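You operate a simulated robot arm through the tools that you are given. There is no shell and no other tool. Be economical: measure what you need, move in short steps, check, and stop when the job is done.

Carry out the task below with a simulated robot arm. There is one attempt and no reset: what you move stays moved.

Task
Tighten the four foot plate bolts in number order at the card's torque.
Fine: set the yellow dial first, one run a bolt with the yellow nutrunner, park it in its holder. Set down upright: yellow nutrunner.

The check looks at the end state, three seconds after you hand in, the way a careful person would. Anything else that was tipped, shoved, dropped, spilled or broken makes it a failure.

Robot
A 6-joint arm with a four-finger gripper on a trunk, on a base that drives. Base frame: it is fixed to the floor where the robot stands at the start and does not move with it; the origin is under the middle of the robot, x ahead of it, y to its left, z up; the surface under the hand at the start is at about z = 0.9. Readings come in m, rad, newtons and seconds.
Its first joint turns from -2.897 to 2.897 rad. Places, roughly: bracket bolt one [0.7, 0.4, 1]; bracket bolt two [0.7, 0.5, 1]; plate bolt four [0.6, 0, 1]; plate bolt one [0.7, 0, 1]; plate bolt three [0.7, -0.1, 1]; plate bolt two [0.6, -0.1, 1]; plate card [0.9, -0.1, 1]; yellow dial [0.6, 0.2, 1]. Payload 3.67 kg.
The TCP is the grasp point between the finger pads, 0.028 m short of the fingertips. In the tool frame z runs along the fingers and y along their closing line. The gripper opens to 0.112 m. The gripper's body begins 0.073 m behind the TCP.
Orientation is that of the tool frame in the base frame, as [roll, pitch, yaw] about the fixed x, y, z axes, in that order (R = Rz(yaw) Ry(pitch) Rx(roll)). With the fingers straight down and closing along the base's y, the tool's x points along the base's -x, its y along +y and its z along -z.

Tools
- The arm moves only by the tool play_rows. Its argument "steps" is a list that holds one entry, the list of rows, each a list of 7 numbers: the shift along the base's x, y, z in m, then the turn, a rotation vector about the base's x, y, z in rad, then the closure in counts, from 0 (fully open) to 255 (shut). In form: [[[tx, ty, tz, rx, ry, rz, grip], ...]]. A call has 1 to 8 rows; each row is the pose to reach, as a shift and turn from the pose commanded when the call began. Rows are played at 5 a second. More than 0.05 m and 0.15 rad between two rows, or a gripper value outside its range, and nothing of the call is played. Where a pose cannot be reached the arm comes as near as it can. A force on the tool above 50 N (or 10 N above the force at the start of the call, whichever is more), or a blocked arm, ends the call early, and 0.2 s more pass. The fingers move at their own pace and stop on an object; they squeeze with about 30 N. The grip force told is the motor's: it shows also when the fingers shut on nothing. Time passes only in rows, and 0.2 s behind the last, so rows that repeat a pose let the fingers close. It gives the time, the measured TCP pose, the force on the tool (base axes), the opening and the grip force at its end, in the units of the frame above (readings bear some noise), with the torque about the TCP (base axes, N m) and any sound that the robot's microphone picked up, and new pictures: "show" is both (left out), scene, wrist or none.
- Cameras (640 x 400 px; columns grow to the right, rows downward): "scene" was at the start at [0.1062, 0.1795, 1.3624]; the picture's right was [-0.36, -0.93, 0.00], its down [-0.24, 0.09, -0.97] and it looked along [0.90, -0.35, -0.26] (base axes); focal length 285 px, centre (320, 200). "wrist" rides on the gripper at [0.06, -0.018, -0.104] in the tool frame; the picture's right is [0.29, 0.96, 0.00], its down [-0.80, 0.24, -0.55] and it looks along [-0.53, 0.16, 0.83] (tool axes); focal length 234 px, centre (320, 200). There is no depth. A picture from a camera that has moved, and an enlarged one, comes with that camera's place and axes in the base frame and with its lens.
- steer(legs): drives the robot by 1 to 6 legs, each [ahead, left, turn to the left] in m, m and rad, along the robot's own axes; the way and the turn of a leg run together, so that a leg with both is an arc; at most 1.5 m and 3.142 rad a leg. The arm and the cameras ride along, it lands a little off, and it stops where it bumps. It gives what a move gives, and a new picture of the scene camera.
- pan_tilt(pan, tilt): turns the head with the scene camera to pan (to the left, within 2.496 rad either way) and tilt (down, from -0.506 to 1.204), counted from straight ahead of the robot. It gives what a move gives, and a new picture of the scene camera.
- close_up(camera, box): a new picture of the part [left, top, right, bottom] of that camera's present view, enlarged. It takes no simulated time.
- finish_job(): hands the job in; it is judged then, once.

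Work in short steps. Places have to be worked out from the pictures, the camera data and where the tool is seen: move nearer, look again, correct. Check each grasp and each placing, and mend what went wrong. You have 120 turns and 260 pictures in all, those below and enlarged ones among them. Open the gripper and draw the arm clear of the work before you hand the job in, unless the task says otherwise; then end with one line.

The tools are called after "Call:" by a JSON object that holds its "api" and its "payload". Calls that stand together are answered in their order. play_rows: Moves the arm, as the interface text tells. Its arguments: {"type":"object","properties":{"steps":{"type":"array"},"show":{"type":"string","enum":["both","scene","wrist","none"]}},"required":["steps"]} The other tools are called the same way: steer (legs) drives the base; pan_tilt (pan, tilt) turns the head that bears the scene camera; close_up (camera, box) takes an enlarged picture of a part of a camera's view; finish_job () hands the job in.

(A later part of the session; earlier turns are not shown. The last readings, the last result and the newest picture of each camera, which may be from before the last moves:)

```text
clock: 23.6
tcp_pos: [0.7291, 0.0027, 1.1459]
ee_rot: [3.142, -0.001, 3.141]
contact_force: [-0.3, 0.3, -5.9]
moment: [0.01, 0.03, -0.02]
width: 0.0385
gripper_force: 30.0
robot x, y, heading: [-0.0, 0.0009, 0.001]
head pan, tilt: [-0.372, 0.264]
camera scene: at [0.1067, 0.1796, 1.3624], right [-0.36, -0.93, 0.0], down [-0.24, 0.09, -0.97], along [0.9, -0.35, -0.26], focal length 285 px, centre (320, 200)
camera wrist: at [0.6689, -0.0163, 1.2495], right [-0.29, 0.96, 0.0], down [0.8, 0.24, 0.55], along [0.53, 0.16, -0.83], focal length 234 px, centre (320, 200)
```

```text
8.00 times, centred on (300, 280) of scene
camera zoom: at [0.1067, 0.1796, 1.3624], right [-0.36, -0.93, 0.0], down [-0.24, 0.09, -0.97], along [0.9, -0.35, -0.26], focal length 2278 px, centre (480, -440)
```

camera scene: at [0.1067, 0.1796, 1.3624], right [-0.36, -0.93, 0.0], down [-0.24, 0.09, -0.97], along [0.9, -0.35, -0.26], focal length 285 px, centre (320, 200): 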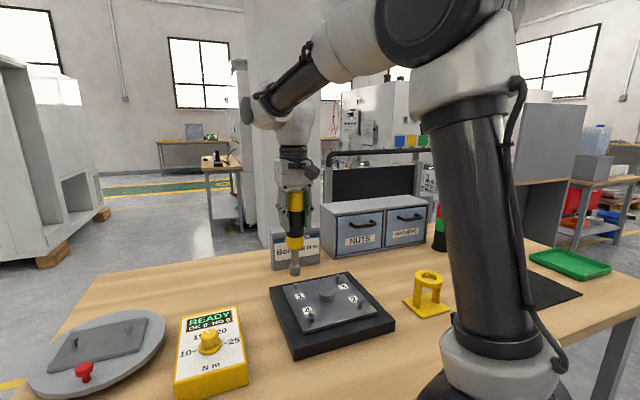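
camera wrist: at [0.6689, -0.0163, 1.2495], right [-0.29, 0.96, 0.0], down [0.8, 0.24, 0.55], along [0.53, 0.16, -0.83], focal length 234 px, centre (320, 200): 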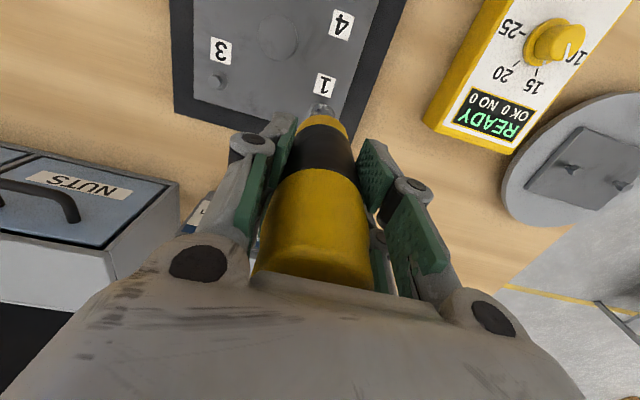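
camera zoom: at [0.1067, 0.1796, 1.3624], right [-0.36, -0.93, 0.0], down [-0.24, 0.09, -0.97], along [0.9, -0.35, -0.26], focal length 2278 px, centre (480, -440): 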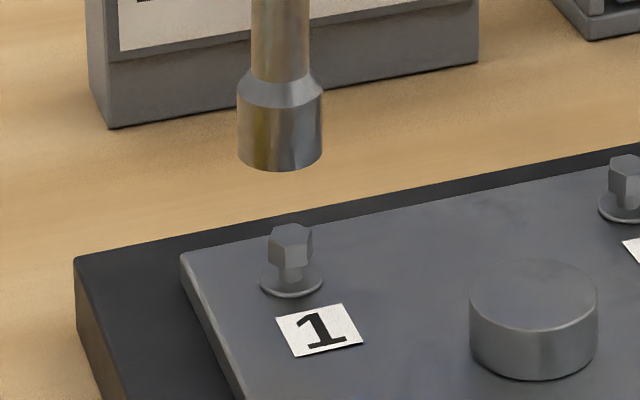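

Relative to the socket, the bolt is about +5.5 mm in x and -4.7 mm in y. I'll apply that and come down 1.5 cm to re-check.

Call:
{"api": "play_rows", "payload": {"steps": [[[0.0055, -0.0047, 0, 0, 0, 0, 255], [0.0055, -0.0047, -0.015, 0, 0, 0, 255], [0.0055, -0.0047, -0.015, 0, 0, 0, 255]]], "show": "none"}}

Call:
{"api": "close_up", "payload": {"camera": "wrist", "box": [295, 90, 351, 125]}}

Call:
{"api": "close_up", "payload": {"camera": "scene", "box": [275, 255, 325, 305]}}

```text
clock: 24.4
tcp_pos: [0.7333, -0.0017, 1.1286]
ee_rot: [-3.141, 0.0, -3.141]
contact_force: [-0.5, -0.2, -6.2]
moment: [0.0, 0.01, 0.02]
width: 0.0388
gripper_force: 30.1
robot x, y, heading: [0.0012, 0.0022, -0.004]
head pan, tilt: [-0.372, 0.264]
```

```text
11.43 times, centred on (323, 108) of wrist
camera zoom: at [0.6744, -0.0202, 1.2328], right [-0.29, 0.96, 0.0], down [0.8, 0.24, 0.55], along [0.53, 0.16, -0.83], focal length 2676 px, centre (286, 1257)
```

zoom: 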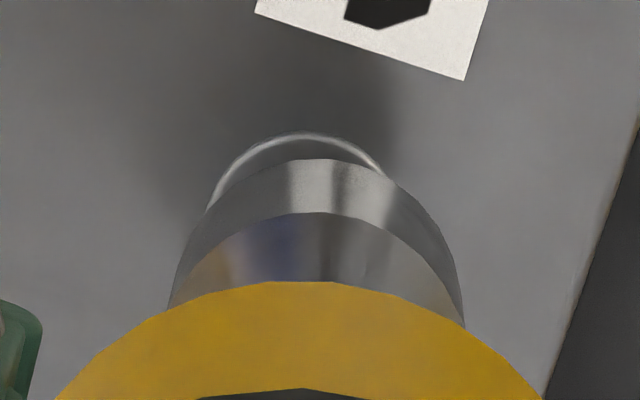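

```text
8.00 times, centred on (300, 280) of scene
camera zoom: at [0.1067, 0.1796, 1.3624], right [-0.36, -0.93, 0.0], down [-0.24, 0.09, -0.97], along [0.9, -0.35, -0.26], focal length 2278 px, centre (480, -440)
```

zoom: 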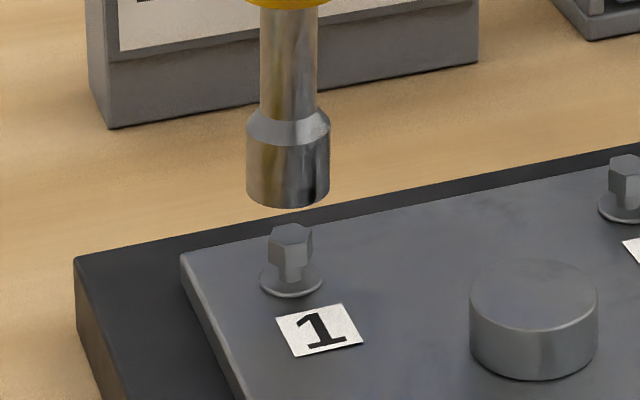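

The socket is now within about 1 mm of the bolt axis, so I'll descend gently while watching the force.

Call:
{"api": "play_rows", "payload": {"steps": [[[0.0005, -0.0007, -0.008, 0, 0, 0, 255], [0.0005, -0.0007, -0.014, 0, 0, 0, 255], [0.0005, -0.0007, -0.018, 0, 0, 0, 255], [0.0005, -0.0007, -0.021, 0, 0, 0, 255]]], "show": "none"}}

Call:
{"api": "close_up", "payload": {"camera": "scene", "box": [275, 255, 325, 305]}}

```text
clock: 25.4
tcp_pos: [0.7354, -0.0015, 1.1069]
ee_rot: [3.142, 0.0, 3.141]
contact_force: [-0.3, -0.8, -6.6]
moment: [0.02, -0.01, -0.01]
width: 0.0386
gripper_force: 30.0
robot x, y, heading: [0.0004, -0.0006, 0.003]
head pan, tilt: [-0.372, 0.264]
```

```text
8.00 times, centred on (300, 280) of scene
camera zoom: at [0.1067, 0.1796, 1.3624], right [-0.36, -0.93, 0.0], down [-0.24, 0.09, -0.97], along [0.9, -0.35, -0.26], focal length 2278 px, centre (480, -440)
```

zoom: 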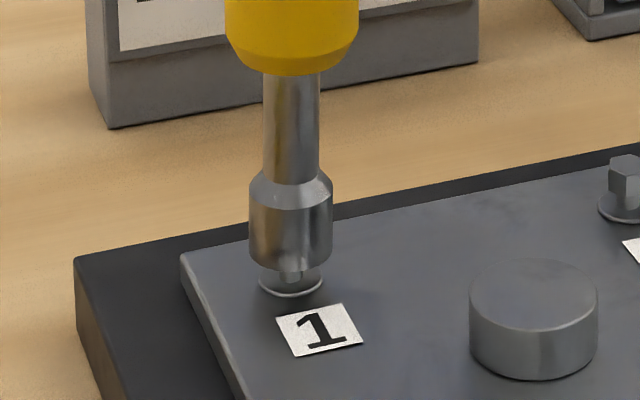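

The socket has gone over the head without contact. I'll press on in small steps until force shows.

Call:
{"api": "play_rows", "payload": {"steps": [[[0, 0, -0.003, 0, 0, 0, 255], [0, 0, -0.006, 0, 0, 0, 255], [0, 0, -0.008, 0, 0, 0, 255]]], "show": "none"}}

Call:
{"api": "close_up", "payload": {"camera": "scene", "box": [275, 255, 325, 305]}}

```text
clock: 26.2
tcp_pos: [0.7373, -0.0035, 1.1008]
ee_rot: [-3.141, 0.003, 3.141]
contact_force: [2.4, 1.5, 21.6]
moment: [0.12, -0.33, -0.02]
width: 0.0386
gripper_force: 29.6
robot x, y, heading: [-0.0, -0.0027, 0.003]
head pan, tilt: [-0.372, 0.264]
```

```text
8.00 times, centred on (300, 280) of scene
camera zoom: at [0.1059, 0.1797, 1.3625], right [-0.36, -0.93, 0.0], down [-0.24, 0.09, -0.97], along [0.9, -0.35, -0.26], focal length 2278 px, centre (480, -440)
```

zoom: 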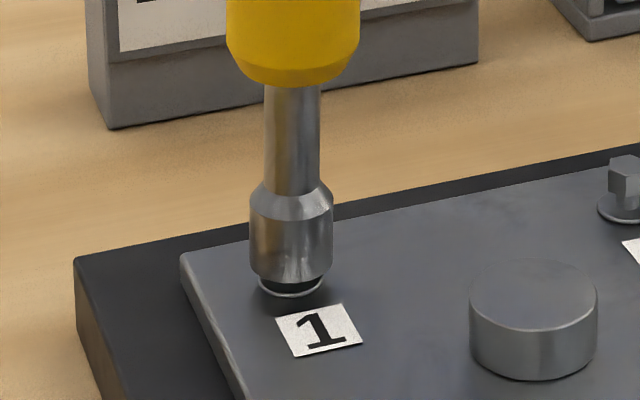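

Contact at about 28 N of push. I'll hold for a moment and check the display and sound.

Call:
{"api": "play_rows", "payload": {"steps": [[[0, 0, 0, 0, 0, 0, 255], [0, 0, 0, 0, 0, 0, 255], [0, 0, 0, 0, 0, 0, 255], [0, 0, 0, 0, 0, 0, 255], [0, 0, 0, 0, 0, 0, 255]]], "show": "none"}}

Call:
{"api": "close_up", "payload": {"camera": "scene", "box": [160, 255, 340, 365]}}

```text
clock: 27.4
tcp_pos: [0.7361, -0.0019, 1.0992]
ee_rot: [-3.141, 0.001, 3.141]
contact_force: [-0.2, 1.2, -6.3]
moment: [-0.01, 0.02, -0.01]
width: 0.0389
gripper_force: 29.6
robot x, y, heading: [0.0036, -0.0021, -0.001]
head pan, tilt: [-0.372, 0.264]
```

```text
3.56 times, centred on (250, 310) of scene
camera zoom: at [0.1067, 0.1796, 1.3624], right [-0.36, -0.93, 0.0], down [-0.24, 0.09, -0.97], along [0.9, -0.35, -0.26], focal length 1013 px, centre (569, -191)
```

zoom: 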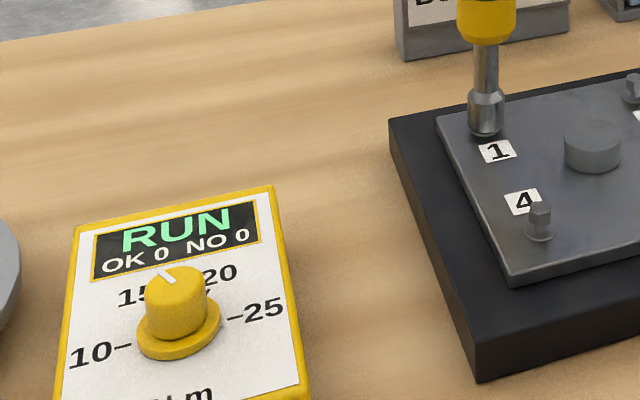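

The display shows RUN and the bolt is winding in, so the force has dropped. I'll follow it down gently.

Call:
{"api": "play_rows", "payload": {"steps": [[[0, 0, -0.001, 0, 0, 0, 255], [0, 0, -0.002, 0, 0, 0, 255], [0, 0, -0.003, 0, 0, 0, 255]]], "show": "none"}}

Call:
{"api": "close_up", "payload": {"camera": "scene", "box": [160, 255, 340, 365]}}

```text
clock: 28.2
tcp_pos: [0.7367, -0.0036, 1.0986]
ee_rot: [3.141, 0.001, -3.14]
contact_force: [-2.1, -0.5, 9.7]
moment: [-0.05, 0.23, -0.02]
width: 0.0386
gripper_force: 29.9
robot x, y, heading: [0.0043, 0.0012, 0.001]
head pan, tilt: [-0.372, 0.264]
```

```text
3.56 times, centred on (250, 310) of scene
camera zoom: at [0.1061, 0.1796, 1.3625], right [-0.36, -0.93, 0.0], down [-0.24, 0.09, -0.97], along [0.9, -0.35, -0.26], focal length 1013 px, centre (569, -191)
```

zoom: 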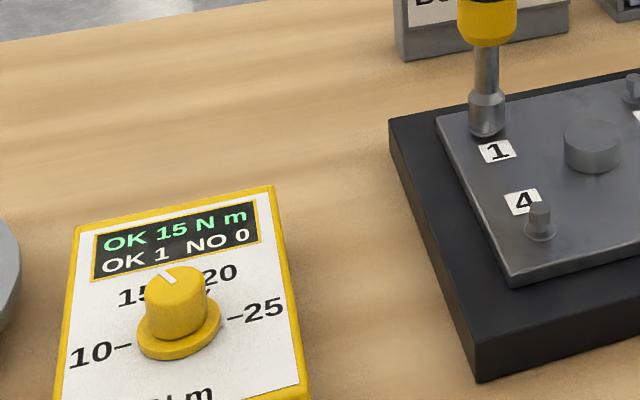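

"OK 15 N m", count OK 1. I'll lift off and move over bolt 2.

Call:
{"api": "play_rows", "payload": {"steps": [[[0, 0, 0.02, 0, 0, 0, 255], [0, 0, 0.05, 0, 0, 0, 255], [-0.029, -0.0295, 0.05, 0, 0, 0, 255], [-0.058, -0.0585, 0.05, 0, 0, 0, 255], [-0.087, -0.0885, 0.05, 0, 0, 0, 255], [-0.116, -0.1175, 0.05, 0, 0, 0, 255], [-0.116, -0.1175, 0.032, 0, 0, 0, 255], [-0.116, -0.1175, 0.032, 0, 0, 0, 255]]], "show": "scene"}}

Call:
{"api": "close_up", "payload": {"camera": "wrist", "box": [295, 90, 351, 125]}}

Call:
{"api": "close_up", "payload": {"camera": "scene", "box": [330, 265, 380, 315]}}

```text
clock: 30.1
tcp_pos: [0.6225, -0.1223, 1.1244]
ee_rot: [-3.141, 0.001, 3.141]
contact_force: [0.2, 0.0, -6.2]
moment: [0.0, -0.01, 0.01]
width: 0.0385
gripper_force: 29.6
robot x, y, heading: [0.0016, -0.0011, -0.001]
head pan, tilt: [-0.372, 0.264]
camera scene: at [0.1067, 0.1796, 1.3624], right [-0.36, -0.93, 0.0], down [-0.24, 0.1, -0.97], along [0.9, -0.35, -0.26], focal length 285 px, centre (320, 200)
```

scene: 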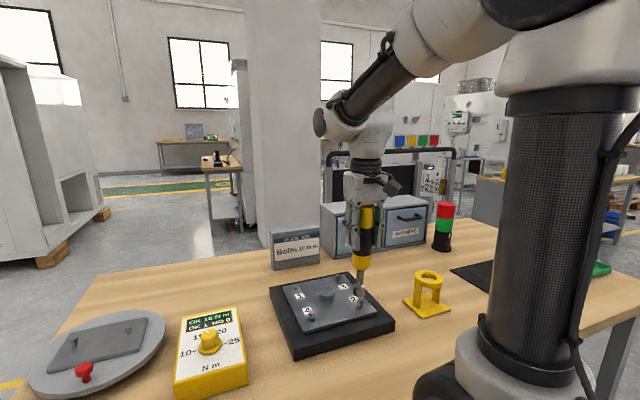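

```text
11.43 times, centred on (323, 108) of wrist
camera zoom: at [0.562, -0.1408, 1.228], right [-0.29, 0.96, 0.0], down [0.8, 0.24, 0.55], along [0.53, 0.16, -0.83], focal length 2676 px, centre (286, 1257)
```

zoom: 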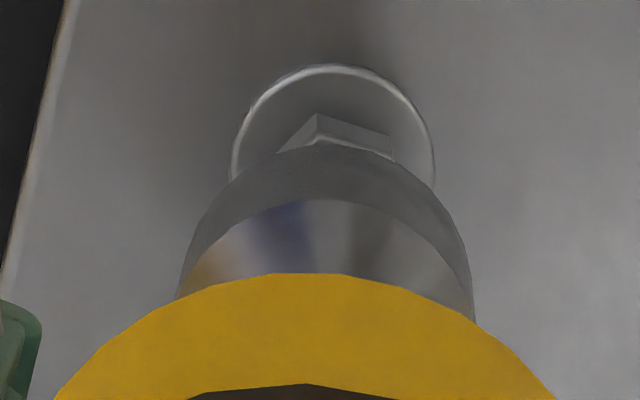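

```text
8.00 times, centred on (355, 290) of scene
camera zoom: at [0.1067, 0.1796, 1.3624], right [-0.36, -0.93, 0.0], down [-0.24, 0.1, -0.97], along [0.9, -0.35, -0.26], focal length 2278 px, centre (40, -520)
```

zoom: 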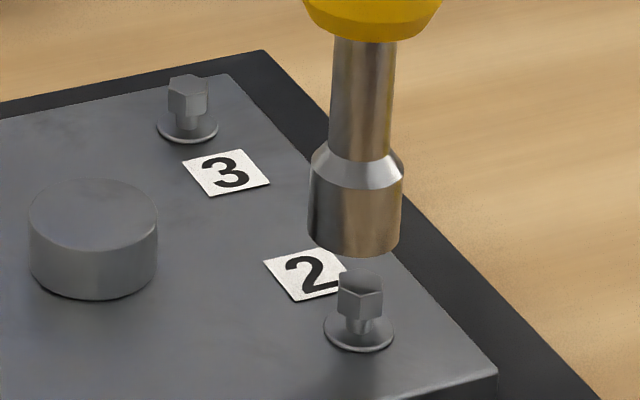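

The bolt-2 washer is about 5 mm nearer the robot than the socket, and y matches. I'll correct and partly descend to verify.

Call:
{"api": "play_rows", "payload": {"steps": [[[-0.005, 0, 0, 0, 0, 0, 255], [-0.005, 0, -0.005, 0, 0, 0, 255], [-0.005, 0, -0.005, 0, 0, 0, 255]]], "show": "none"}}

Call:
{"api": "close_up", "payload": {"camera": "wrist", "box": [295, 90, 351, 125]}}

Call:
{"api": "close_up", "payload": {"camera": "scene", "box": [330, 265, 380, 315]}}

```text
clock: 30.9
tcp_pos: [0.615, -0.1216, 1.1214]
ee_rot: [-3.14, 0.0, -3.142]
contact_force: [-0.4, 0.5, -5.8]
moment: [0.02, 0.03, 0.0]
width: 0.0387
gripper_force: 30.0
robot x, y, heading: [-0.001, -0.0009, -0.004]
head pan, tilt: [-0.372, 0.264]
```

```text
11.43 times, centred on (323, 108) of wrist
camera zoom: at [0.5558, -0.1407, 1.2259], right [-0.29, 0.96, 0.0], down [0.8, 0.24, 0.55], along [0.53, 0.16, -0.83], focal length 2676 px, centre (286, 1257)
```

zoom: 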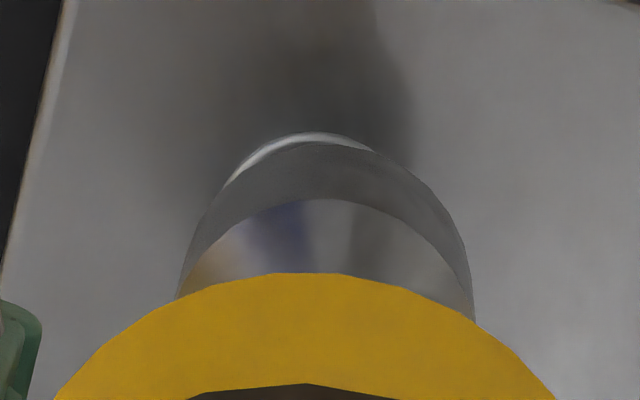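

```text
8.00 times, centred on (355, 290) of scene
camera zoom: at [0.1066, 0.1796, 1.3624], right [-0.36, -0.93, 0.0], down [-0.24, 0.1, -0.97], along [0.9, -0.35, -0.26], focal length 2278 px, centre (40, -520)
```

zoom: 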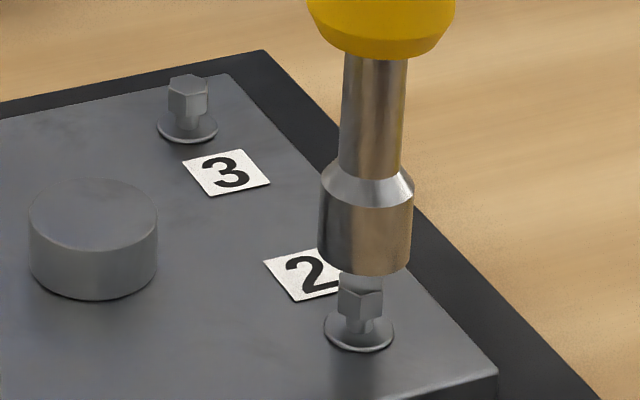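

Aligned within about 1 mm. I'll make a small correction and descend over the head.

Call:
{"api": "play_rows", "payload": {"steps": [[[0.001, 0.0005, -0.005, 0, 0, 0, 255], [0.001, 0.0005, -0.01, 0, 0, 0, 255], [0.001, 0.0005, -0.014, 0, 0, 0, 255], [0.001, 0.0005, -0.018, 0, 0, 0, 255]]], "show": "none"}}

Call:
{"api": "close_up", "payload": {"camera": "scene", "box": [330, 265, 380, 315]}}

```text
clock: 31.9
tcp_pos: [0.6155, -0.1201, 1.1051]
ee_rot: [3.14, -0.001, -3.141]
contact_force: [-0.3, 0.0, -6.5]
moment: [-0.01, 0.0, -0.01]
width: 0.0386
gripper_force: 30.2
robot x, y, heading: [-0.0011, -0.0013, 0.0]
head pan, tilt: [-0.372, 0.264]
```

```text
8.00 times, centred on (355, 290) of scene
camera zoom: at [0.1066, 0.1796, 1.3624], right [-0.36, -0.93, 0.0], down [-0.24, 0.1, -0.97], along [0.9, -0.35, -0.26], focal length 2278 px, centre (40, -520)
```

zoom: 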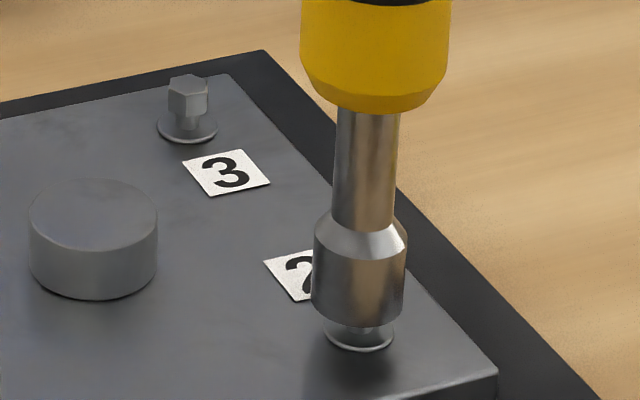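

It is over the head. I'll press and follow down as in the first run.

Call:
{"api": "play_rows", "payload": {"steps": [[[0, 0, -0.003, 0, 0, 0, 255], [0, 0, -0.006, 0, 0, 0, 255], [0, 0, -0.008, 0, 0, 0, 255], [0, 0, -0.0085, 0, 0, 0, 255], [0, 0, -0.009, 0, 0, 0, 255], [0, 0, -0.0095, 0, 0, 0, 255]]], "show": "none"}}

Call:
{"api": "close_up", "payload": {"camera": "scene", "box": [180, 255, 380, 365]}}

```text
clock: 33.2
tcp_pos: [0.6141, -0.1201, 1.0958]
ee_rot: [3.141, -0.002, -3.142]
contact_force: [-0.3, -2.8, -2.5]
moment: [-0.35, -0.09, -0.02]
width: 0.0389
gripper_force: 30.2
robot x, y, heading: [0.0007, -0.0008, 0.0]
head pan, tilt: [-0.372, 0.264]
```

```text
3.20 times, centred on (280, 310) of scene
camera zoom: at [0.1066, 0.1794, 1.3624], right [-0.36, -0.93, 0.0], down [-0.24, 0.1, -0.97], along [0.9, -0.35, -0.26], focal length 911 px, centre (448, -152)
```

zoom: 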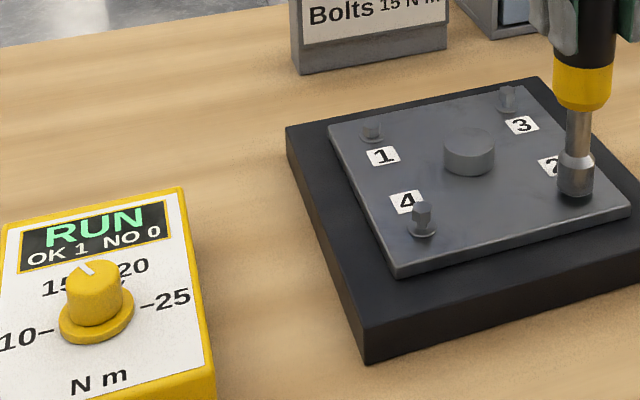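

RUN is in progress, so I'll keep following down gently.

Call:
{"api": "play_rows", "payload": {"steps": [[[0, 0, -0.001, 0, 0, 0, 255], [0, 0, -0.002, 0, 0, 0, 255], [0, 0, -0.003, 0, 0, 0, 255]]], "show": "none"}}

Call:
{"api": "close_up", "payload": {"camera": "scene", "box": [180, 255, 380, 365]}}

```text
clock: 34.0
tcp_pos: [0.6155, -0.1206, 1.0935]
ee_rot: [-3.141, 0.003, -3.14]
contact_force: [0.4, 3.1, 28.0]
moment: [0.08, -0.11, -0.04]
width: 0.039
gripper_force: 30.5
robot x, y, heading: [0.0038, 0.0006, 0.005]
head pan, tilt: [-0.372, 0.264]
```

```text
3.20 times, centred on (280, 310) of scene
camera zoom: at [0.1057, 0.1799, 1.3625], right [-0.36, -0.93, 0.0], down [-0.24, 0.09, -0.97], along [0.9, -0.35, -0.26], focal length 911 px, centre (448, -152)
```

zoom: 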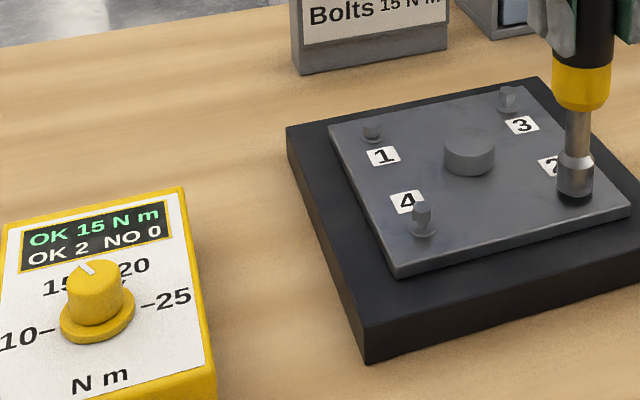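

OK 2. The spacing works out at about 0.120 in x, so I'll move over bolt 3.

Call:
{"api": "play_rows", "payload": {"steps": [[[0, 0, 0.02, 0, 0, 0, 255], [0, 0, 0.05, 0, 0, 0, 255], [0.03, 0, 0.05, 0, 0, 0, 255], [0.06, 0, 0.05, 0, 0, 0, 255], [0.09, 0, 0.05, 0, 0, 0, 255], [0.119, 0, 0.05, 0, 0, 0, 255], [0.119, 0, 0.031, 0, 0, 0, 255], [0.119, 0, 0.031, 0, 0, 0, 255]]], "show": "none"}}

Call:
{"api": "close_up", "payload": {"camera": "wrist", "box": [295, 90, 351, 125]}}

Call:
{"api": "close_up", "payload": {"camera": "scene", "box": [318, 245, 368, 295]}}

```text
clock: 35.9
tcp_pos: [0.7354, -0.1195, 1.1217]
ee_rot: [3.141, -0.001, 3.141]
contact_force: [0.1, 0.8, -6.4]
moment: [0.01, -0.02, 0.02]
width: 0.0386
gripper_force: 29.6
robot x, y, heading: [-0.0006, -0.0011, -0.002]
head pan, tilt: [-0.372, 0.264]
```

```text
11.43 times, centred on (323, 108) of wrist
camera zoom: at [0.6753, -0.1388, 1.2257], right [-0.29, 0.96, 0.0], down [0.8, 0.24, 0.55], along [0.53, 0.16, -0.83], focal length 2676 px, centre (286, 1257)
```

zoom: 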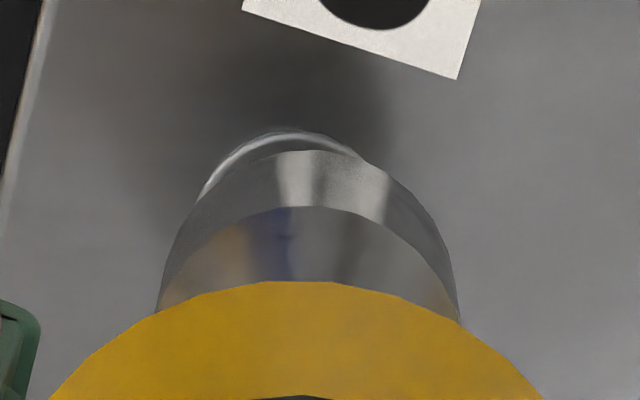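

```text
8.00 times, centred on (343, 270) of scene
camera zoom: at [0.1066, 0.1796, 1.3624], right [-0.36, -0.93, 0.0], down [-0.24, 0.1, -0.97], along [0.9, -0.35, -0.26], focal length 2278 px, centre (136, -360)
```

zoom: 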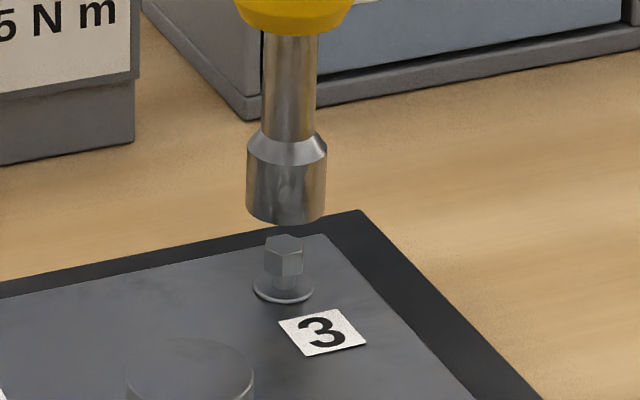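

Aligned within 1 mm, so I'll descend over bolt 3.

Call:
{"api": "play_rows", "payload": {"steps": [[[0.0005, -0.0005, -0.006, 0, 0, 0, 255], [0.0005, -0.0005, -0.012, 0, 0, 0, 255], [0.0005, -0.0005, -0.016, 0, 0, 0, 255], [0.0005, -0.0005, -0.018, 0, 0, 0, 255]]], "show": "none"}}

Call:
{"api": "close_up", "payload": {"camera": "scene", "box": [318, 245, 368, 295]}}

```text
clock: 36.9
tcp_pos: [0.7348, -0.1199, 1.1064]
ee_rot: [3.141, 0.001, 3.141]
contact_force: [0.5, 0.3, -5.3]
moment: [0.02, 0.01, 0.02]
width: 0.0385
gripper_force: 29.6
robot x, y, heading: [-0.0014, -0.0007, 0.001]
head pan, tilt: [-0.372, 0.264]
```

```text
8.00 times, centred on (343, 270) of scene
camera zoom: at [0.1067, 0.1796, 1.3624], right [-0.36, -0.93, 0.0], down [-0.24, 0.1, -0.97], along [0.9, -0.35, -0.26], focal length 2278 px, centre (136, -360)
```

zoom: 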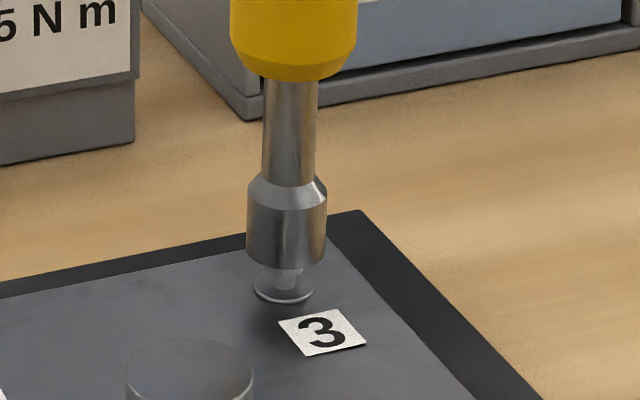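

The socket is over the head. I'll press and follow.

Call:
{"api": "play_rows", "payload": {"steps": [[[0, 0, -0.003, 0, 0, 0, 255], [0, 0, -0.006, 0, 0, 0, 255], [0, 0, -0.008, 0, 0, 0, 255], [0, 0, -0.0085, 0, 0, 0, 255], [0, 0, -0.009, 0, 0, 0, 255], [0, 0, -0.0095, 0, 0, 0, 255]]], "show": "none"}}

Call:
{"api": "close_up", "payload": {"camera": "scene", "box": [180, 255, 380, 365]}}

```text
clock: 38.2
tcp_pos: [0.7341, -0.1204, 1.0948]
ee_rot: [3.141, -0.002, -3.14]
contact_force: [4.0, -2.3, -8.3]
moment: [-0.29, -0.88, -0.01]
width: 0.0387
gripper_force: 29.8
robot x, y, heading: [-0.001, -0.0015, -0.0]
head pan, tilt: [-0.372, 0.264]
```

```text
3.20 times, centred on (280, 310) of scene
camera zoom: at [0.107, 0.1795, 1.3624], right [-0.36, -0.93, 0.0], down [-0.24, 0.1, -0.97], along [0.9, -0.35, -0.26], focal length 911 px, centre (448, -152)
```

zoom: 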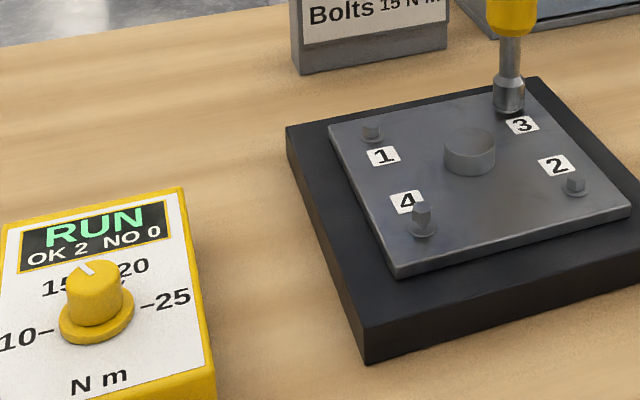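

RUN is showing. I'll keep following.

Call:
{"api": "play_rows", "payload": {"steps": [[[0, 0, -0.001, 0, 0, 0, 255], [0, 0, -0.002, 0, 0, 0, 255], [0, 0, -0.003, 0, 0, 0, 255]]], "show": "none"}}

Call:
{"api": "close_up", "payload": {"camera": "scene", "box": [180, 255, 380, 365]}}

```text
clock: 39.0
tcp_pos: [0.735, -0.1212, 1.094]
ee_rot: [-3.141, 0.001, -3.141]
contact_force: [0.2, 3.8, 11.8]
moment: [0.5, 0.03, 0.0]
width: 0.0386
gripper_force: 30.1
robot x, y, heading: [0.0028, 0.0015, 0.003]
head pan, tilt: [-0.372, 0.264]
```

```text
3.20 times, centred on (280, 310) of scene
camera zoom: at [0.1061, 0.1799, 1.3624], right [-0.36, -0.93, 0.0], down [-0.24, 0.09, -0.97], along [0.9, -0.35, -0.26], focal length 911 px, centre (448, -152)
```

zoom: 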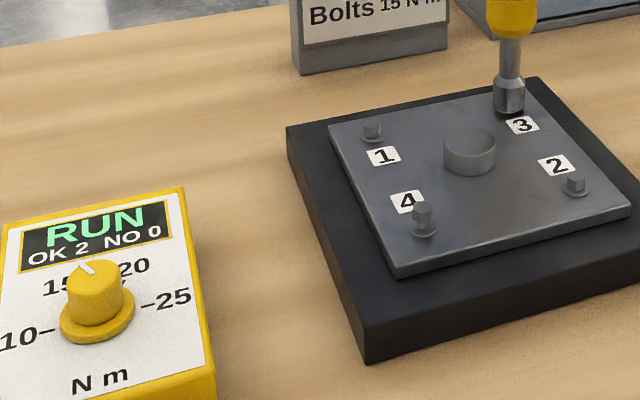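

Still running, so a little more.

Call:
{"api": "play_rows", "payload": {"steps": [[[0, 0, -0.0005, 0, 0, 0, 255], [0, 0, -0.001, 0, 0, 0, 255]]], "show": "none"}}

Call:
{"api": "close_up", "payload": {"camera": "scene", "box": [180, 255, 380, 365]}}

```text
clock: 39.6
tcp_pos: [0.7344, -0.1204, 1.0926]
ee_rot: [3.141, 0.003, -3.141]
contact_force: [-0.7, 2.8, 25.2]
moment: [0.18, 0.08, 0.01]
width: 0.0389
gripper_force: 29.9
robot x, y, heading: [-0.0017, 0.0003, -0.002]
head pan, tilt: [-0.372, 0.264]
```

```text
3.20 times, centred on (280, 310) of scene
camera zoom: at [0.1056, 0.1799, 1.3625], right [-0.36, -0.93, 0.0], down [-0.24, 0.09, -0.97], along [0.9, -0.35, -0.26], focal length 911 px, centre (448, -152)
```

zoom: 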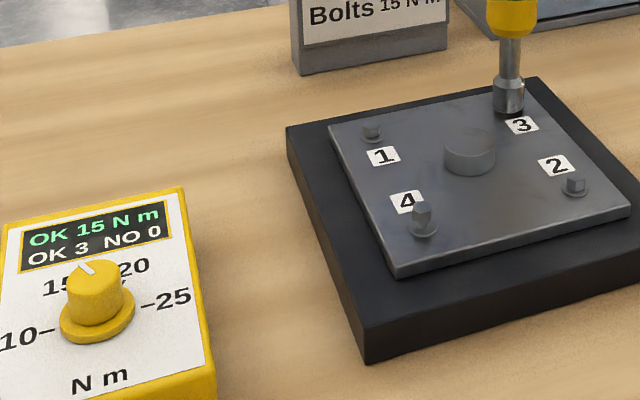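

OK 3. I'll lift off and move over bolt 4.

Call:
{"api": "play_rows", "payload": {"steps": [[[0, 0, 0.02, 0, 0, 0, 255], [0, 0, 0.05, 0, 0, 0, 255], [-0.03, 0.029, 0.05, 0, 0, 0, 255], [-0.06, 0.058, 0.05, 0, 0, 0, 255], [-0.09, 0.088, 0.05, 0, 0, 0, 255], [-0.1195, 0.1175, 0.05, 0, 0, 0, 255], [-0.1195, 0.1175, 0.032, 0, 0, 0, 255], [-0.1195, 0.1175, 0.032, 0, 0, 0, 255]]], "show": "none"}}

Call:
{"api": "close_up", "payload": {"camera": "wrist", "box": [295, 90, 351, 125]}}

Call:
{"api": "close_up", "payload": {"camera": "scene", "box": [285, 280, 335, 330]}}

```text
clock: 41.5
tcp_pos: [0.6172, -0.0024, 1.1224]
ee_rot: [3.141, 0.0, 3.141]
contact_force: [-0.1, 0.7, -6.2]
moment: [0.02, -0.01, 0.0]
width: 0.0389
gripper_force: 30.0
robot x, y, heading: [-0.0004, 0.0028, 0.004]
head pan, tilt: [-0.372, 0.264]
```

```text
11.43 times, centred on (323, 108) of wrist
camera zoom: at [0.5566, -0.0214, 1.2262], right [-0.29, 0.96, 0.0], down [0.8, 0.24, 0.55], along [0.53, 0.16, -0.83], focal length 2676 px, centre (286, 1257)
```

zoom: 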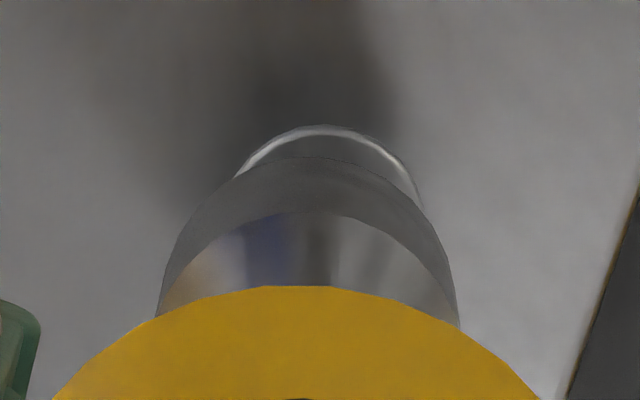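

```text
8.00 times, centred on (310, 305) of scene
camera zoom: at [0.1067, 0.1796, 1.3624], right [-0.36, -0.93, 0.0], down [-0.24, 0.09, -0.97], along [0.9, -0.35, -0.26], focal length 2278 px, centre (400, -640)
```

zoom: 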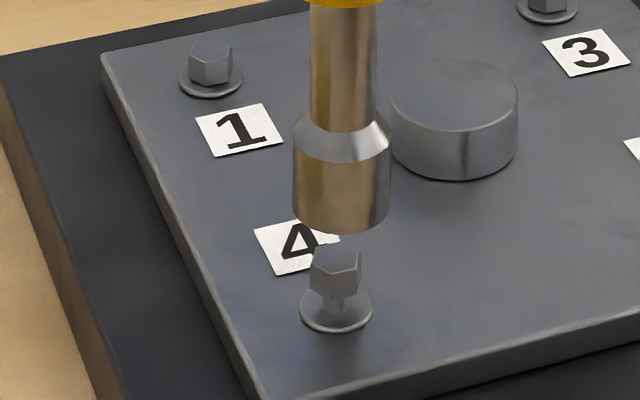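

Small correction of (-0.8, +1.3 mm), then I'll descend over bolt 4.

Call:
{"api": "play_rows", "payload": {"steps": [[[-0.0008, 0.0013, -0.004, 0, 0, 0, 255], [-0.0008, 0.0013, -0.01, 0, 0, 0, 255], [-0.0008, 0.0013, -0.015, 0, 0, 0, 255], [-0.0008, 0.0013, -0.018, 0, 0, 0, 255]]], "show": "none"}}

Call:
{"api": "close_up", "payload": {"camera": "scene", "box": [285, 280, 335, 330]}}

```text
clock: 42.5
tcp_pos: [0.6147, -0.0028, 1.1054]
ee_rot: [3.14, -0.001, 3.14]
contact_force: [-0.7, -0.4, -4.8]
moment: [0.03, 0.0, 0.0]
width: 0.0388
gripper_force: 30.0
robot x, y, heading: [-0.0013, -0.0008, -0.001]
head pan, tilt: [-0.372, 0.264]
```

```text
8.00 times, centred on (310, 305) of scene
camera zoom: at [0.1066, 0.1796, 1.3624], right [-0.36, -0.93, 0.0], down [-0.24, 0.09, -0.97], along [0.9, -0.35, -0.26], focal length 2278 px, centre (400, -640)
```

zoom: 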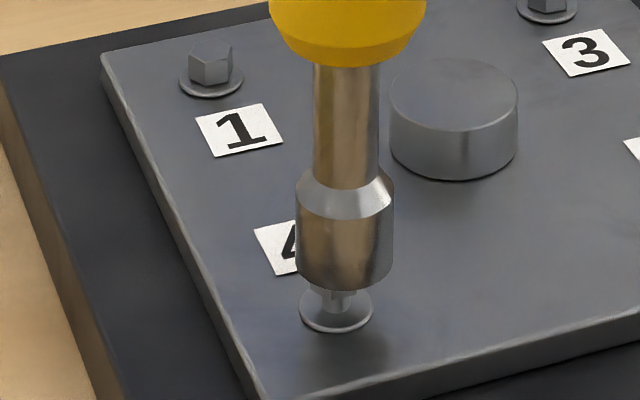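

The socket sits about 2 mm to the -y side of the bolt, so I'll shift +2 mm and then press.

Call:
{"api": "play_rows", "payload": {"steps": [[[0.0003, 0.001, 0, 0, 0, 0, 255], [0.0005, 0.002, 0, 0, 0, 0, 255], [0.0005, 0.002, 0, 0, 0, 0, 255]]], "show": "none"}}

Call:
{"api": "close_up", "payload": {"camera": "scene", "box": [285, 280, 335, 330]}}

```text
clock: 43.2
tcp_pos: [0.615, -0.0007, 1.1058]
ee_rot: [3.14, -0.001, 3.14]
contact_force: [0.4, 0.0, -7.4]
moment: [-0.01, 0.01, 0.02]
width: 0.0389
gripper_force: 30.3
robot x, y, heading: [-0.0001, 0.0021, -0.001]
head pan, tilt: [-0.372, 0.264]
```

```text
8.00 times, centred on (310, 305) of scene
camera zoom: at [0.1067, 0.1796, 1.3624], right [-0.36, -0.93, 0.0], down [-0.24, 0.09, -0.97], along [0.9, -0.35, -0.26], focal length 2278 px, centre (400, -640)
```

zoom: 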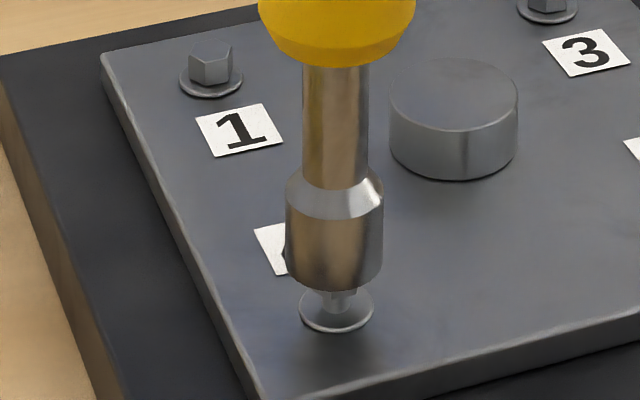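

Centred now. I'll press and follow.

Call:
{"api": "play_rows", "payload": {"steps": [[[0, 0, -0.003, 0, 0, 0, 255], [0, 0, -0.006, 0, 0, 0, 255], [0, 0, -0.008, 0, 0, 0, 255], [0, 0, -0.0085, 0, 0, 0, 255], [0, 0, -0.009, 0, 0, 0, 255], [0, 0, -0.0095, 0, 0, 0, 255]]], "show": "none"}}

Call:
{"api": "close_up", "payload": {"camera": "scene", "box": [180, 255, 380, 365]}}

```text
clock: 44.6
tcp_pos: [0.6154, 0.0007, 1.0964]
ee_rot: [3.14, -0.002, -3.14]
contact_force: [0.3, 0.8, -6.1]
moment: [0.01, 0.02, -0.01]
width: 0.0388
gripper_force: 29.6
robot x, y, heading: [-0.0003, -0.0016, 0.001]
head pan, tilt: [-0.372, 0.264]
```

```text
3.20 times, centred on (280, 310) of scene
camera zoom: at [0.1067, 0.1796, 1.3624], right [-0.36, -0.93, 0.0], down [-0.24, 0.09, -0.97], along [0.9, -0.35, -0.26], focal length 911 px, centre (448, -152)
```

zoom: 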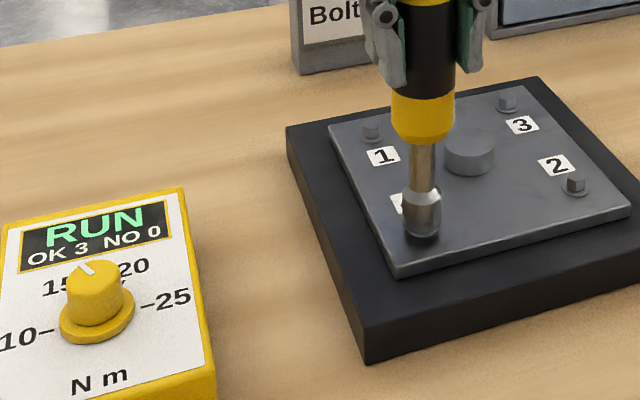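

RUN is in progress, so I'll follow down.

Call:
{"api": "play_rows", "payload": {"steps": [[[0, 0, -0.001, 0, 0, 0, 255], [0, 0, -0.002, 0, 0, 0, 255], [0, 0, -0.003, 0, 0, 0, 255], [0, 0, -0.0035, 0, 0, 0, 255]]], "show": "none"}}

Call:
{"api": "close_up", "payload": {"camera": "scene", "box": [180, 255, 380, 365]}}

```text
clock: 45.6
tcp_pos: [0.6161, 0.0002, 1.0929]
ee_rot: [-3.141, 0.002, 3.141]
contact_force: [1.2, -1.9, 9.9]
moment: [-0.52, -0.26, 0.03]
width: 0.039
gripper_force: 29.5
robot x, y, heading: [-0.001, -0.0006, -0.003]
head pan, tilt: [-0.372, 0.264]
```

```text
3.20 times, centred on (280, 310) of scene
camera zoom: at [0.1063, 0.1795, 1.3625], right [-0.36, -0.93, 0.0], down [-0.24, 0.1, -0.97], along [0.9, -0.35, -0.26], focal length 911 px, centre (448, -152)
```

zoom: 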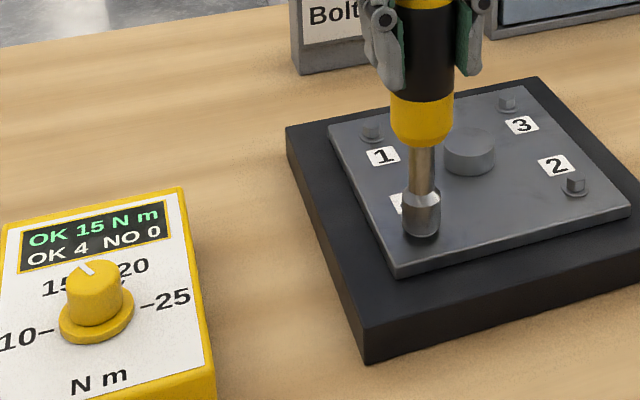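

All four bolts read OK. I'll lift and carry the nutrunner back over the holder (park TCP about 0.6055, -0.310).

Call:
{"api": "play_rows", "payload": {"steps": [[[0, 0, 0.02, 0, 0, 0, 255], [0, 0, 0.05, 0, 0, 0, 255], [0, 0, 0.09, 0, 0, 0, 255], [0, 0, 0.122, 0, 0, 0, 255]]], "show": "none"}}

Call:
{"api": "play_rows", "payload": {"steps": [[[-0.001, -0.039, 0, 0, 0, 0, 255], [-0.003, -0.078, 0, 0, 0, 0, 255], [-0.004, -0.117, 0, 0, 0, 0, 255], [-0.005, -0.156, 0, 0, 0, 0, 255], [-0.007, -0.195, 0, 0, 0, 0, 255], [-0.008, -0.234, 0, 0, 0, 0, 255], [-0.01, -0.273, 0, 0, 0, 0, 255], [-0.0105, -0.3107, 0, 0, 0, 0, 255]]]}}

Call:
{"api": "close_up", "payload": {"camera": "wrist", "box": [280, 40, 376, 130]}}

Call:
{"api": "close_up", "payload": {"camera": "scene", "box": [395, 210, 475, 320]}}

```text
clock: 46.6
tcp_pos: [0.6163, 0.0008, 1.2134]
ee_rot: [3.141, -0.001, 3.141]
contact_force: [-1.2, -0.3, -5.4]
moment: [-0.01, 0.09, -0.01]
width: 0.0387
gripper_force: 29.9
robot x, y, heading: [-0.0007, 0.0018, -0.001]
head pan, tilt: [-0.372, 0.264]
```

```text
clock: 48.5
tcp_pos: [0.6052, -0.3096, 1.2129]
ee_rot: [-3.14, 0.0, -3.141]
contact_force: [0.5, 0.9, -5.9]
moment: [-0.03, -0.03, 0.0]
width: 0.0387
gripper_force: 29.7
robot x, y, heading: [-0.0001, 0.0021, -0.001]
head pan, tilt: [-0.372, 0.264]
camera scene: at [0.1064, 0.1799, 1.3624], right [-0.36, -0.93, 0.0], down [-0.24, 0.09, -0.97], along [0.9, -0.35, -0.26], focal length 285 px, centre (320, 200)
camera wrist: at [0.5449, -0.3279, 1.3174], right [-0.29, 0.96, 0.0], down [0.8, 0.24, 0.55], along [0.53, 0.16, -0.83], focal length 234 px, centre (320, 200)
```

scene: 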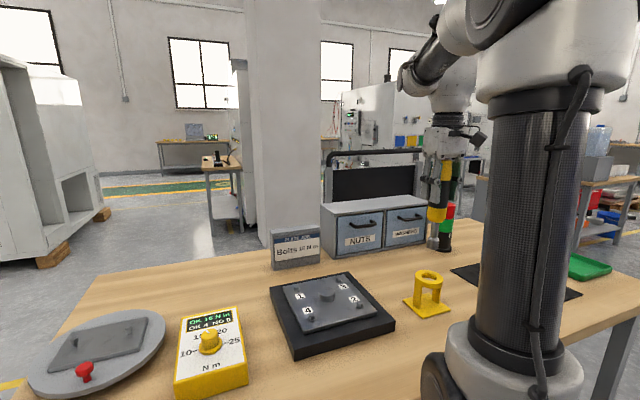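
wrist: 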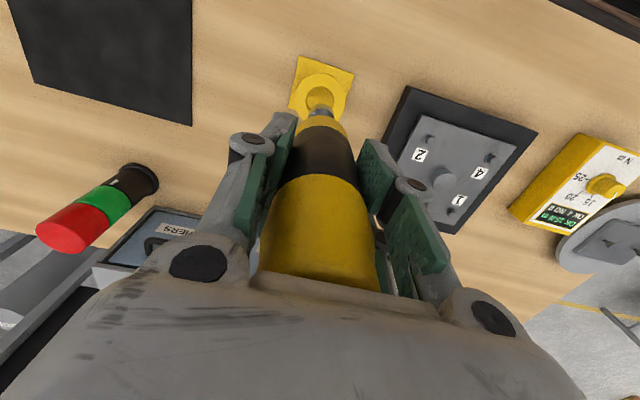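

```text
4.44 times, centred on (328, 85) of wrist
camera zoom: at [0.5449, -0.3279, 1.3174], right [-0.29, 0.96, 0.0], down [0.8, 0.24, 0.55], along [0.53, 0.16, -0.83], focal length 1041 px, centre (284, 711)
```

zoom: 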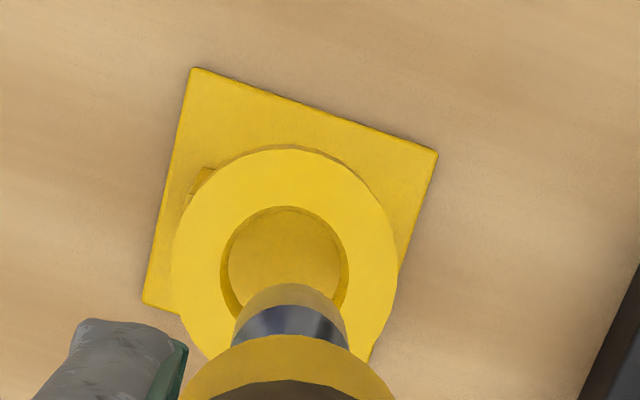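

```text
3.64 times, centred on (435, 265) of scene
camera zoom: at [0.1064, 0.1799, 1.3624], right [-0.36, -0.93, 0.0], down [-0.24, 0.09, -0.97], along [0.9, -0.35, -0.26], focal length 1036 px, centre (-98, -36)
```

zoom: 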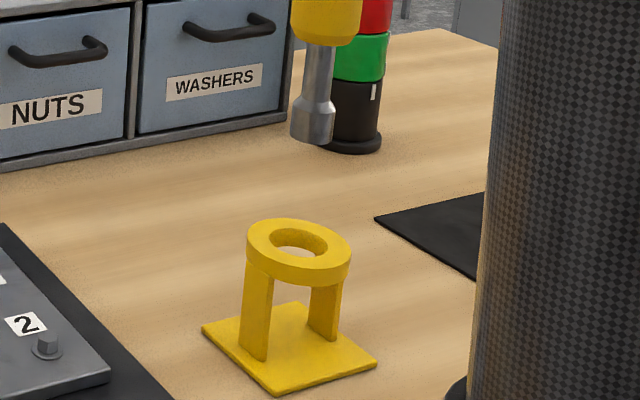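

The ring hole centre is about (-2, -2 mm) from the socket. I'll correct and lower to just above the ring to re-check.

Call:
{"api": "play_rows", "payload": {"steps": [[[-0.002, -0.002, -0.03, 0, 0, 0, 255], [-0.002, -0.002, -0.06, 0, 0, 0, 255], [-0.002, -0.002, -0.06, 0, 0, 0, 255]]], "show": "none"}}

Call:
{"api": "close_up", "payload": {"camera": "wrist", "box": [280, 40, 376, 130]}}

Call:
{"api": "close_up", "payload": {"camera": "scene", "box": [395, 240, 475, 320]}}

```text
clock: 49.2
tcp_pos: [0.6027, -0.3121, 1.1516]
ee_rot: [-3.141, 0.001, -3.141]
contact_force: [-0.5, 0.7, -6.8]
moment: [0.01, -0.01, 0.0]
width: 0.0388
gripper_force: 30.7
robot x, y, heading: [0.0034, 0.0035, -0.001]
head pan, tilt: [-0.372, 0.264]
```

```text
4.44 times, centred on (328, 85) of wrist
camera zoom: at [0.5435, -0.331, 1.2564], right [-0.29, 0.96, 0.0], down [0.8, 0.24, 0.55], along [0.53, 0.16, -0.83], focal length 1041 px, centre (284, 711)
```

zoom: 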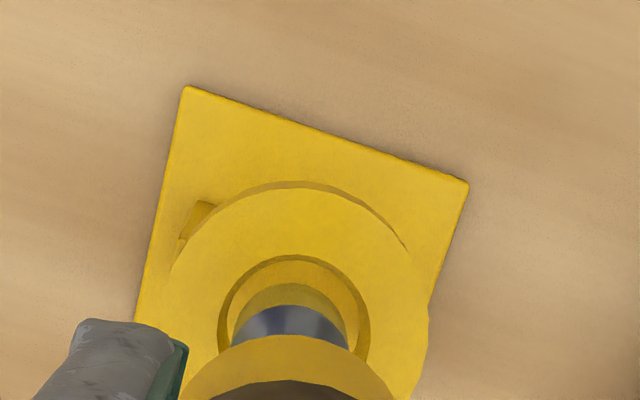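

```text
5.00 times, centred on (435, 280) of scene
camera zoom: at [0.1066, 0.1795, 1.3624], right [-0.36, -0.93, 0.0], down [-0.24, 0.1, -0.97], along [0.9, -0.35, -0.26], focal length 1424 px, centre (-255, -200)
```

zoom: 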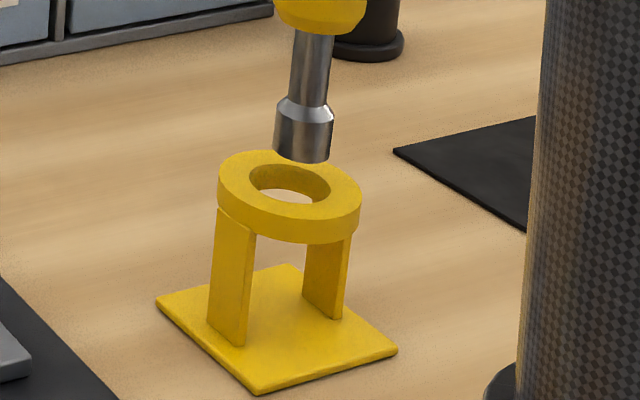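

The hole is now slightly to +x and +y. I'll shift (+2, +3 mm), lower a little and look again.

Call:
{"api": "play_rows", "payload": {"steps": [[[0.002, 0.003, 0, 0, 0, 0, 255], [0.002, 0.003, -0.01, 0, 0, 0, 255], [0.002, 0.003, -0.01, 0, 0, 0, 255]]], "show": "none"}}

Call:
{"api": "close_up", "payload": {"camera": "wrist", "box": [280, 40, 376, 130]}}

Call:
{"api": "close_up", "payload": {"camera": "scene", "box": [395, 240, 475, 320]}}

```text
clock: 50.0
tcp_pos: [0.6061, -0.3086, 1.1444]
ee_rot: [3.141, -0.001, -3.141]
contact_force: [-0.6, -0.1, -6.0]
moment: [0.01, 0.04, 0.01]
width: 0.0387
gripper_force: 30.1
robot x, y, heading: [-0.0021, 0.0027, 0.001]
head pan, tilt: [-0.372, 0.264]
```

```text
4.44 times, centred on (328, 85) of wrist
camera zoom: at [0.5462, -0.3278, 1.2478], right [-0.29, 0.96, 0.0], down [0.8, 0.24, 0.55], along [0.53, 0.16, -0.83], focal length 1041 px, centre (284, 711)
```

zoom: 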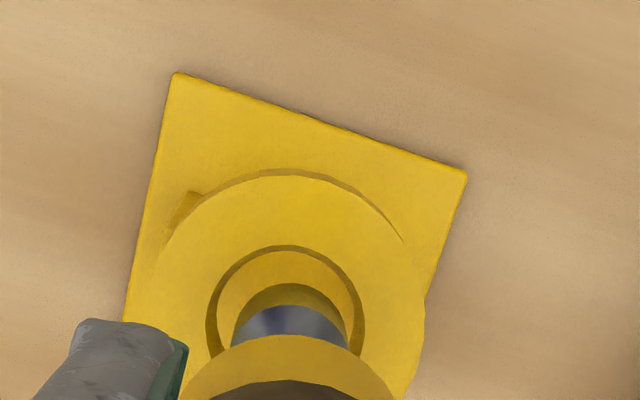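

```text
5.00 times, centred on (435, 280) of scene
camera zoom: at [0.1066, 0.1795, 1.3624], right [-0.36, -0.93, 0.0], down [-0.24, 0.1, -0.97], along [0.9, -0.35, -0.26], focal length 1424 px, centre (-255, -200)
```

zoom: 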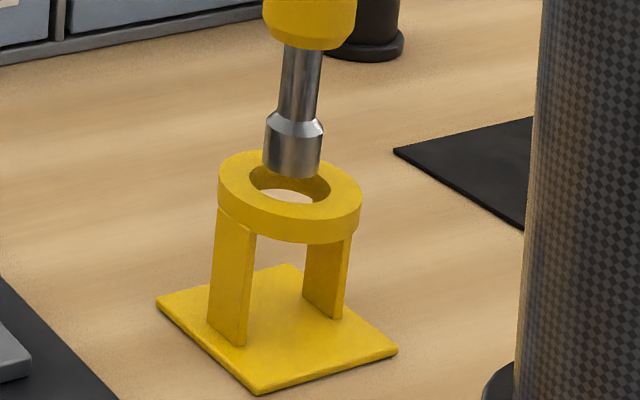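

Nearly centred, with clearance to spare. I'll lower into the ring slowly.

Call:
{"api": "play_rows", "payload": {"steps": [[[-0.0005, -0.0008, -0.012, 0, 0, 0, 255], [-0.0005, -0.0008, -0.024, 0, 0, 0, 255], [-0.0005, -0.0008, -0.036, 0, 0, 0, 255], [-0.0005, -0.0008, -0.048, 0, 0, 0, 255], [-0.0005, -0.0008, -0.058, 0, 0, 0, 255], [-0.0005, -0.0008, -0.058, 0, 0, 0, 255]]], "show": "none"}}

Call:
{"api": "close_up", "payload": {"camera": "wrist", "box": [270, 40, 380, 150]}}

Call:
{"api": "close_up", "payload": {"camera": "scene", "box": [395, 240, 475, 320]}}

```text
clock: 51.5
tcp_pos: [0.6039, -0.3107, 1.0862]
ee_rot: [-3.141, 0.0, -3.141]
contact_force: [-0.2, -0.7, -6.0]
moment: [0.01, 0.01, 0.03]
width: 0.0387
gripper_force: 30.0
robot x, y, heading: [0.0024, -0.0018, 0.001]
head pan, tilt: [-0.372, 0.264]
```

```text
3.64 times, centred on (325, 95) of wrist
camera zoom: at [0.5443, -0.3299, 1.19], right [-0.29, 0.96, 0.0], down [0.8, 0.24, 0.55], along [0.53, 0.16, -0.83], focal length 852 px, centre (302, 582)
```

zoom: 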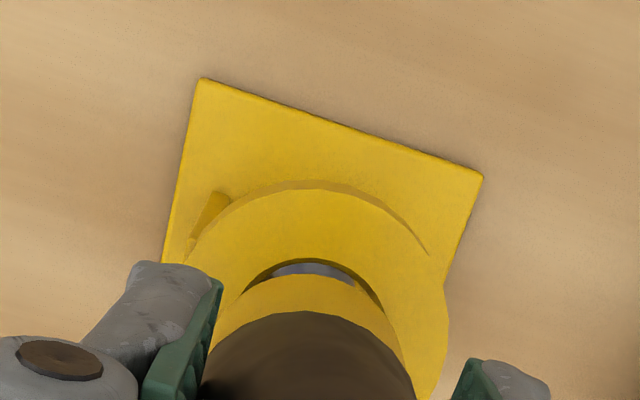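

```text
5.00 times, centred on (435, 280) of scene
camera zoom: at [0.1066, 0.1795, 1.3624], right [-0.36, -0.93, 0.0], down [-0.24, 0.1, -0.97], along [0.9, -0.35, -0.26], focal length 1424 px, centre (-255, -200)
```

zoom: 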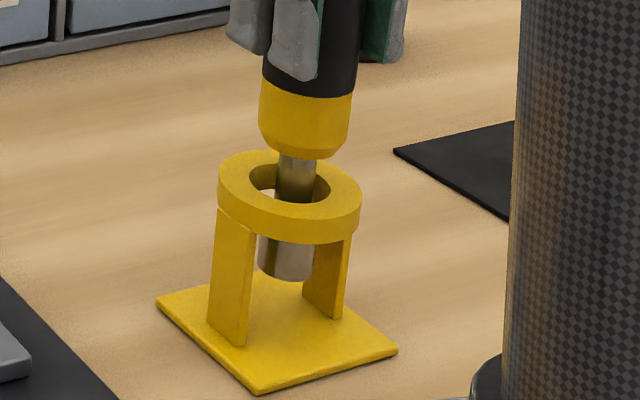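

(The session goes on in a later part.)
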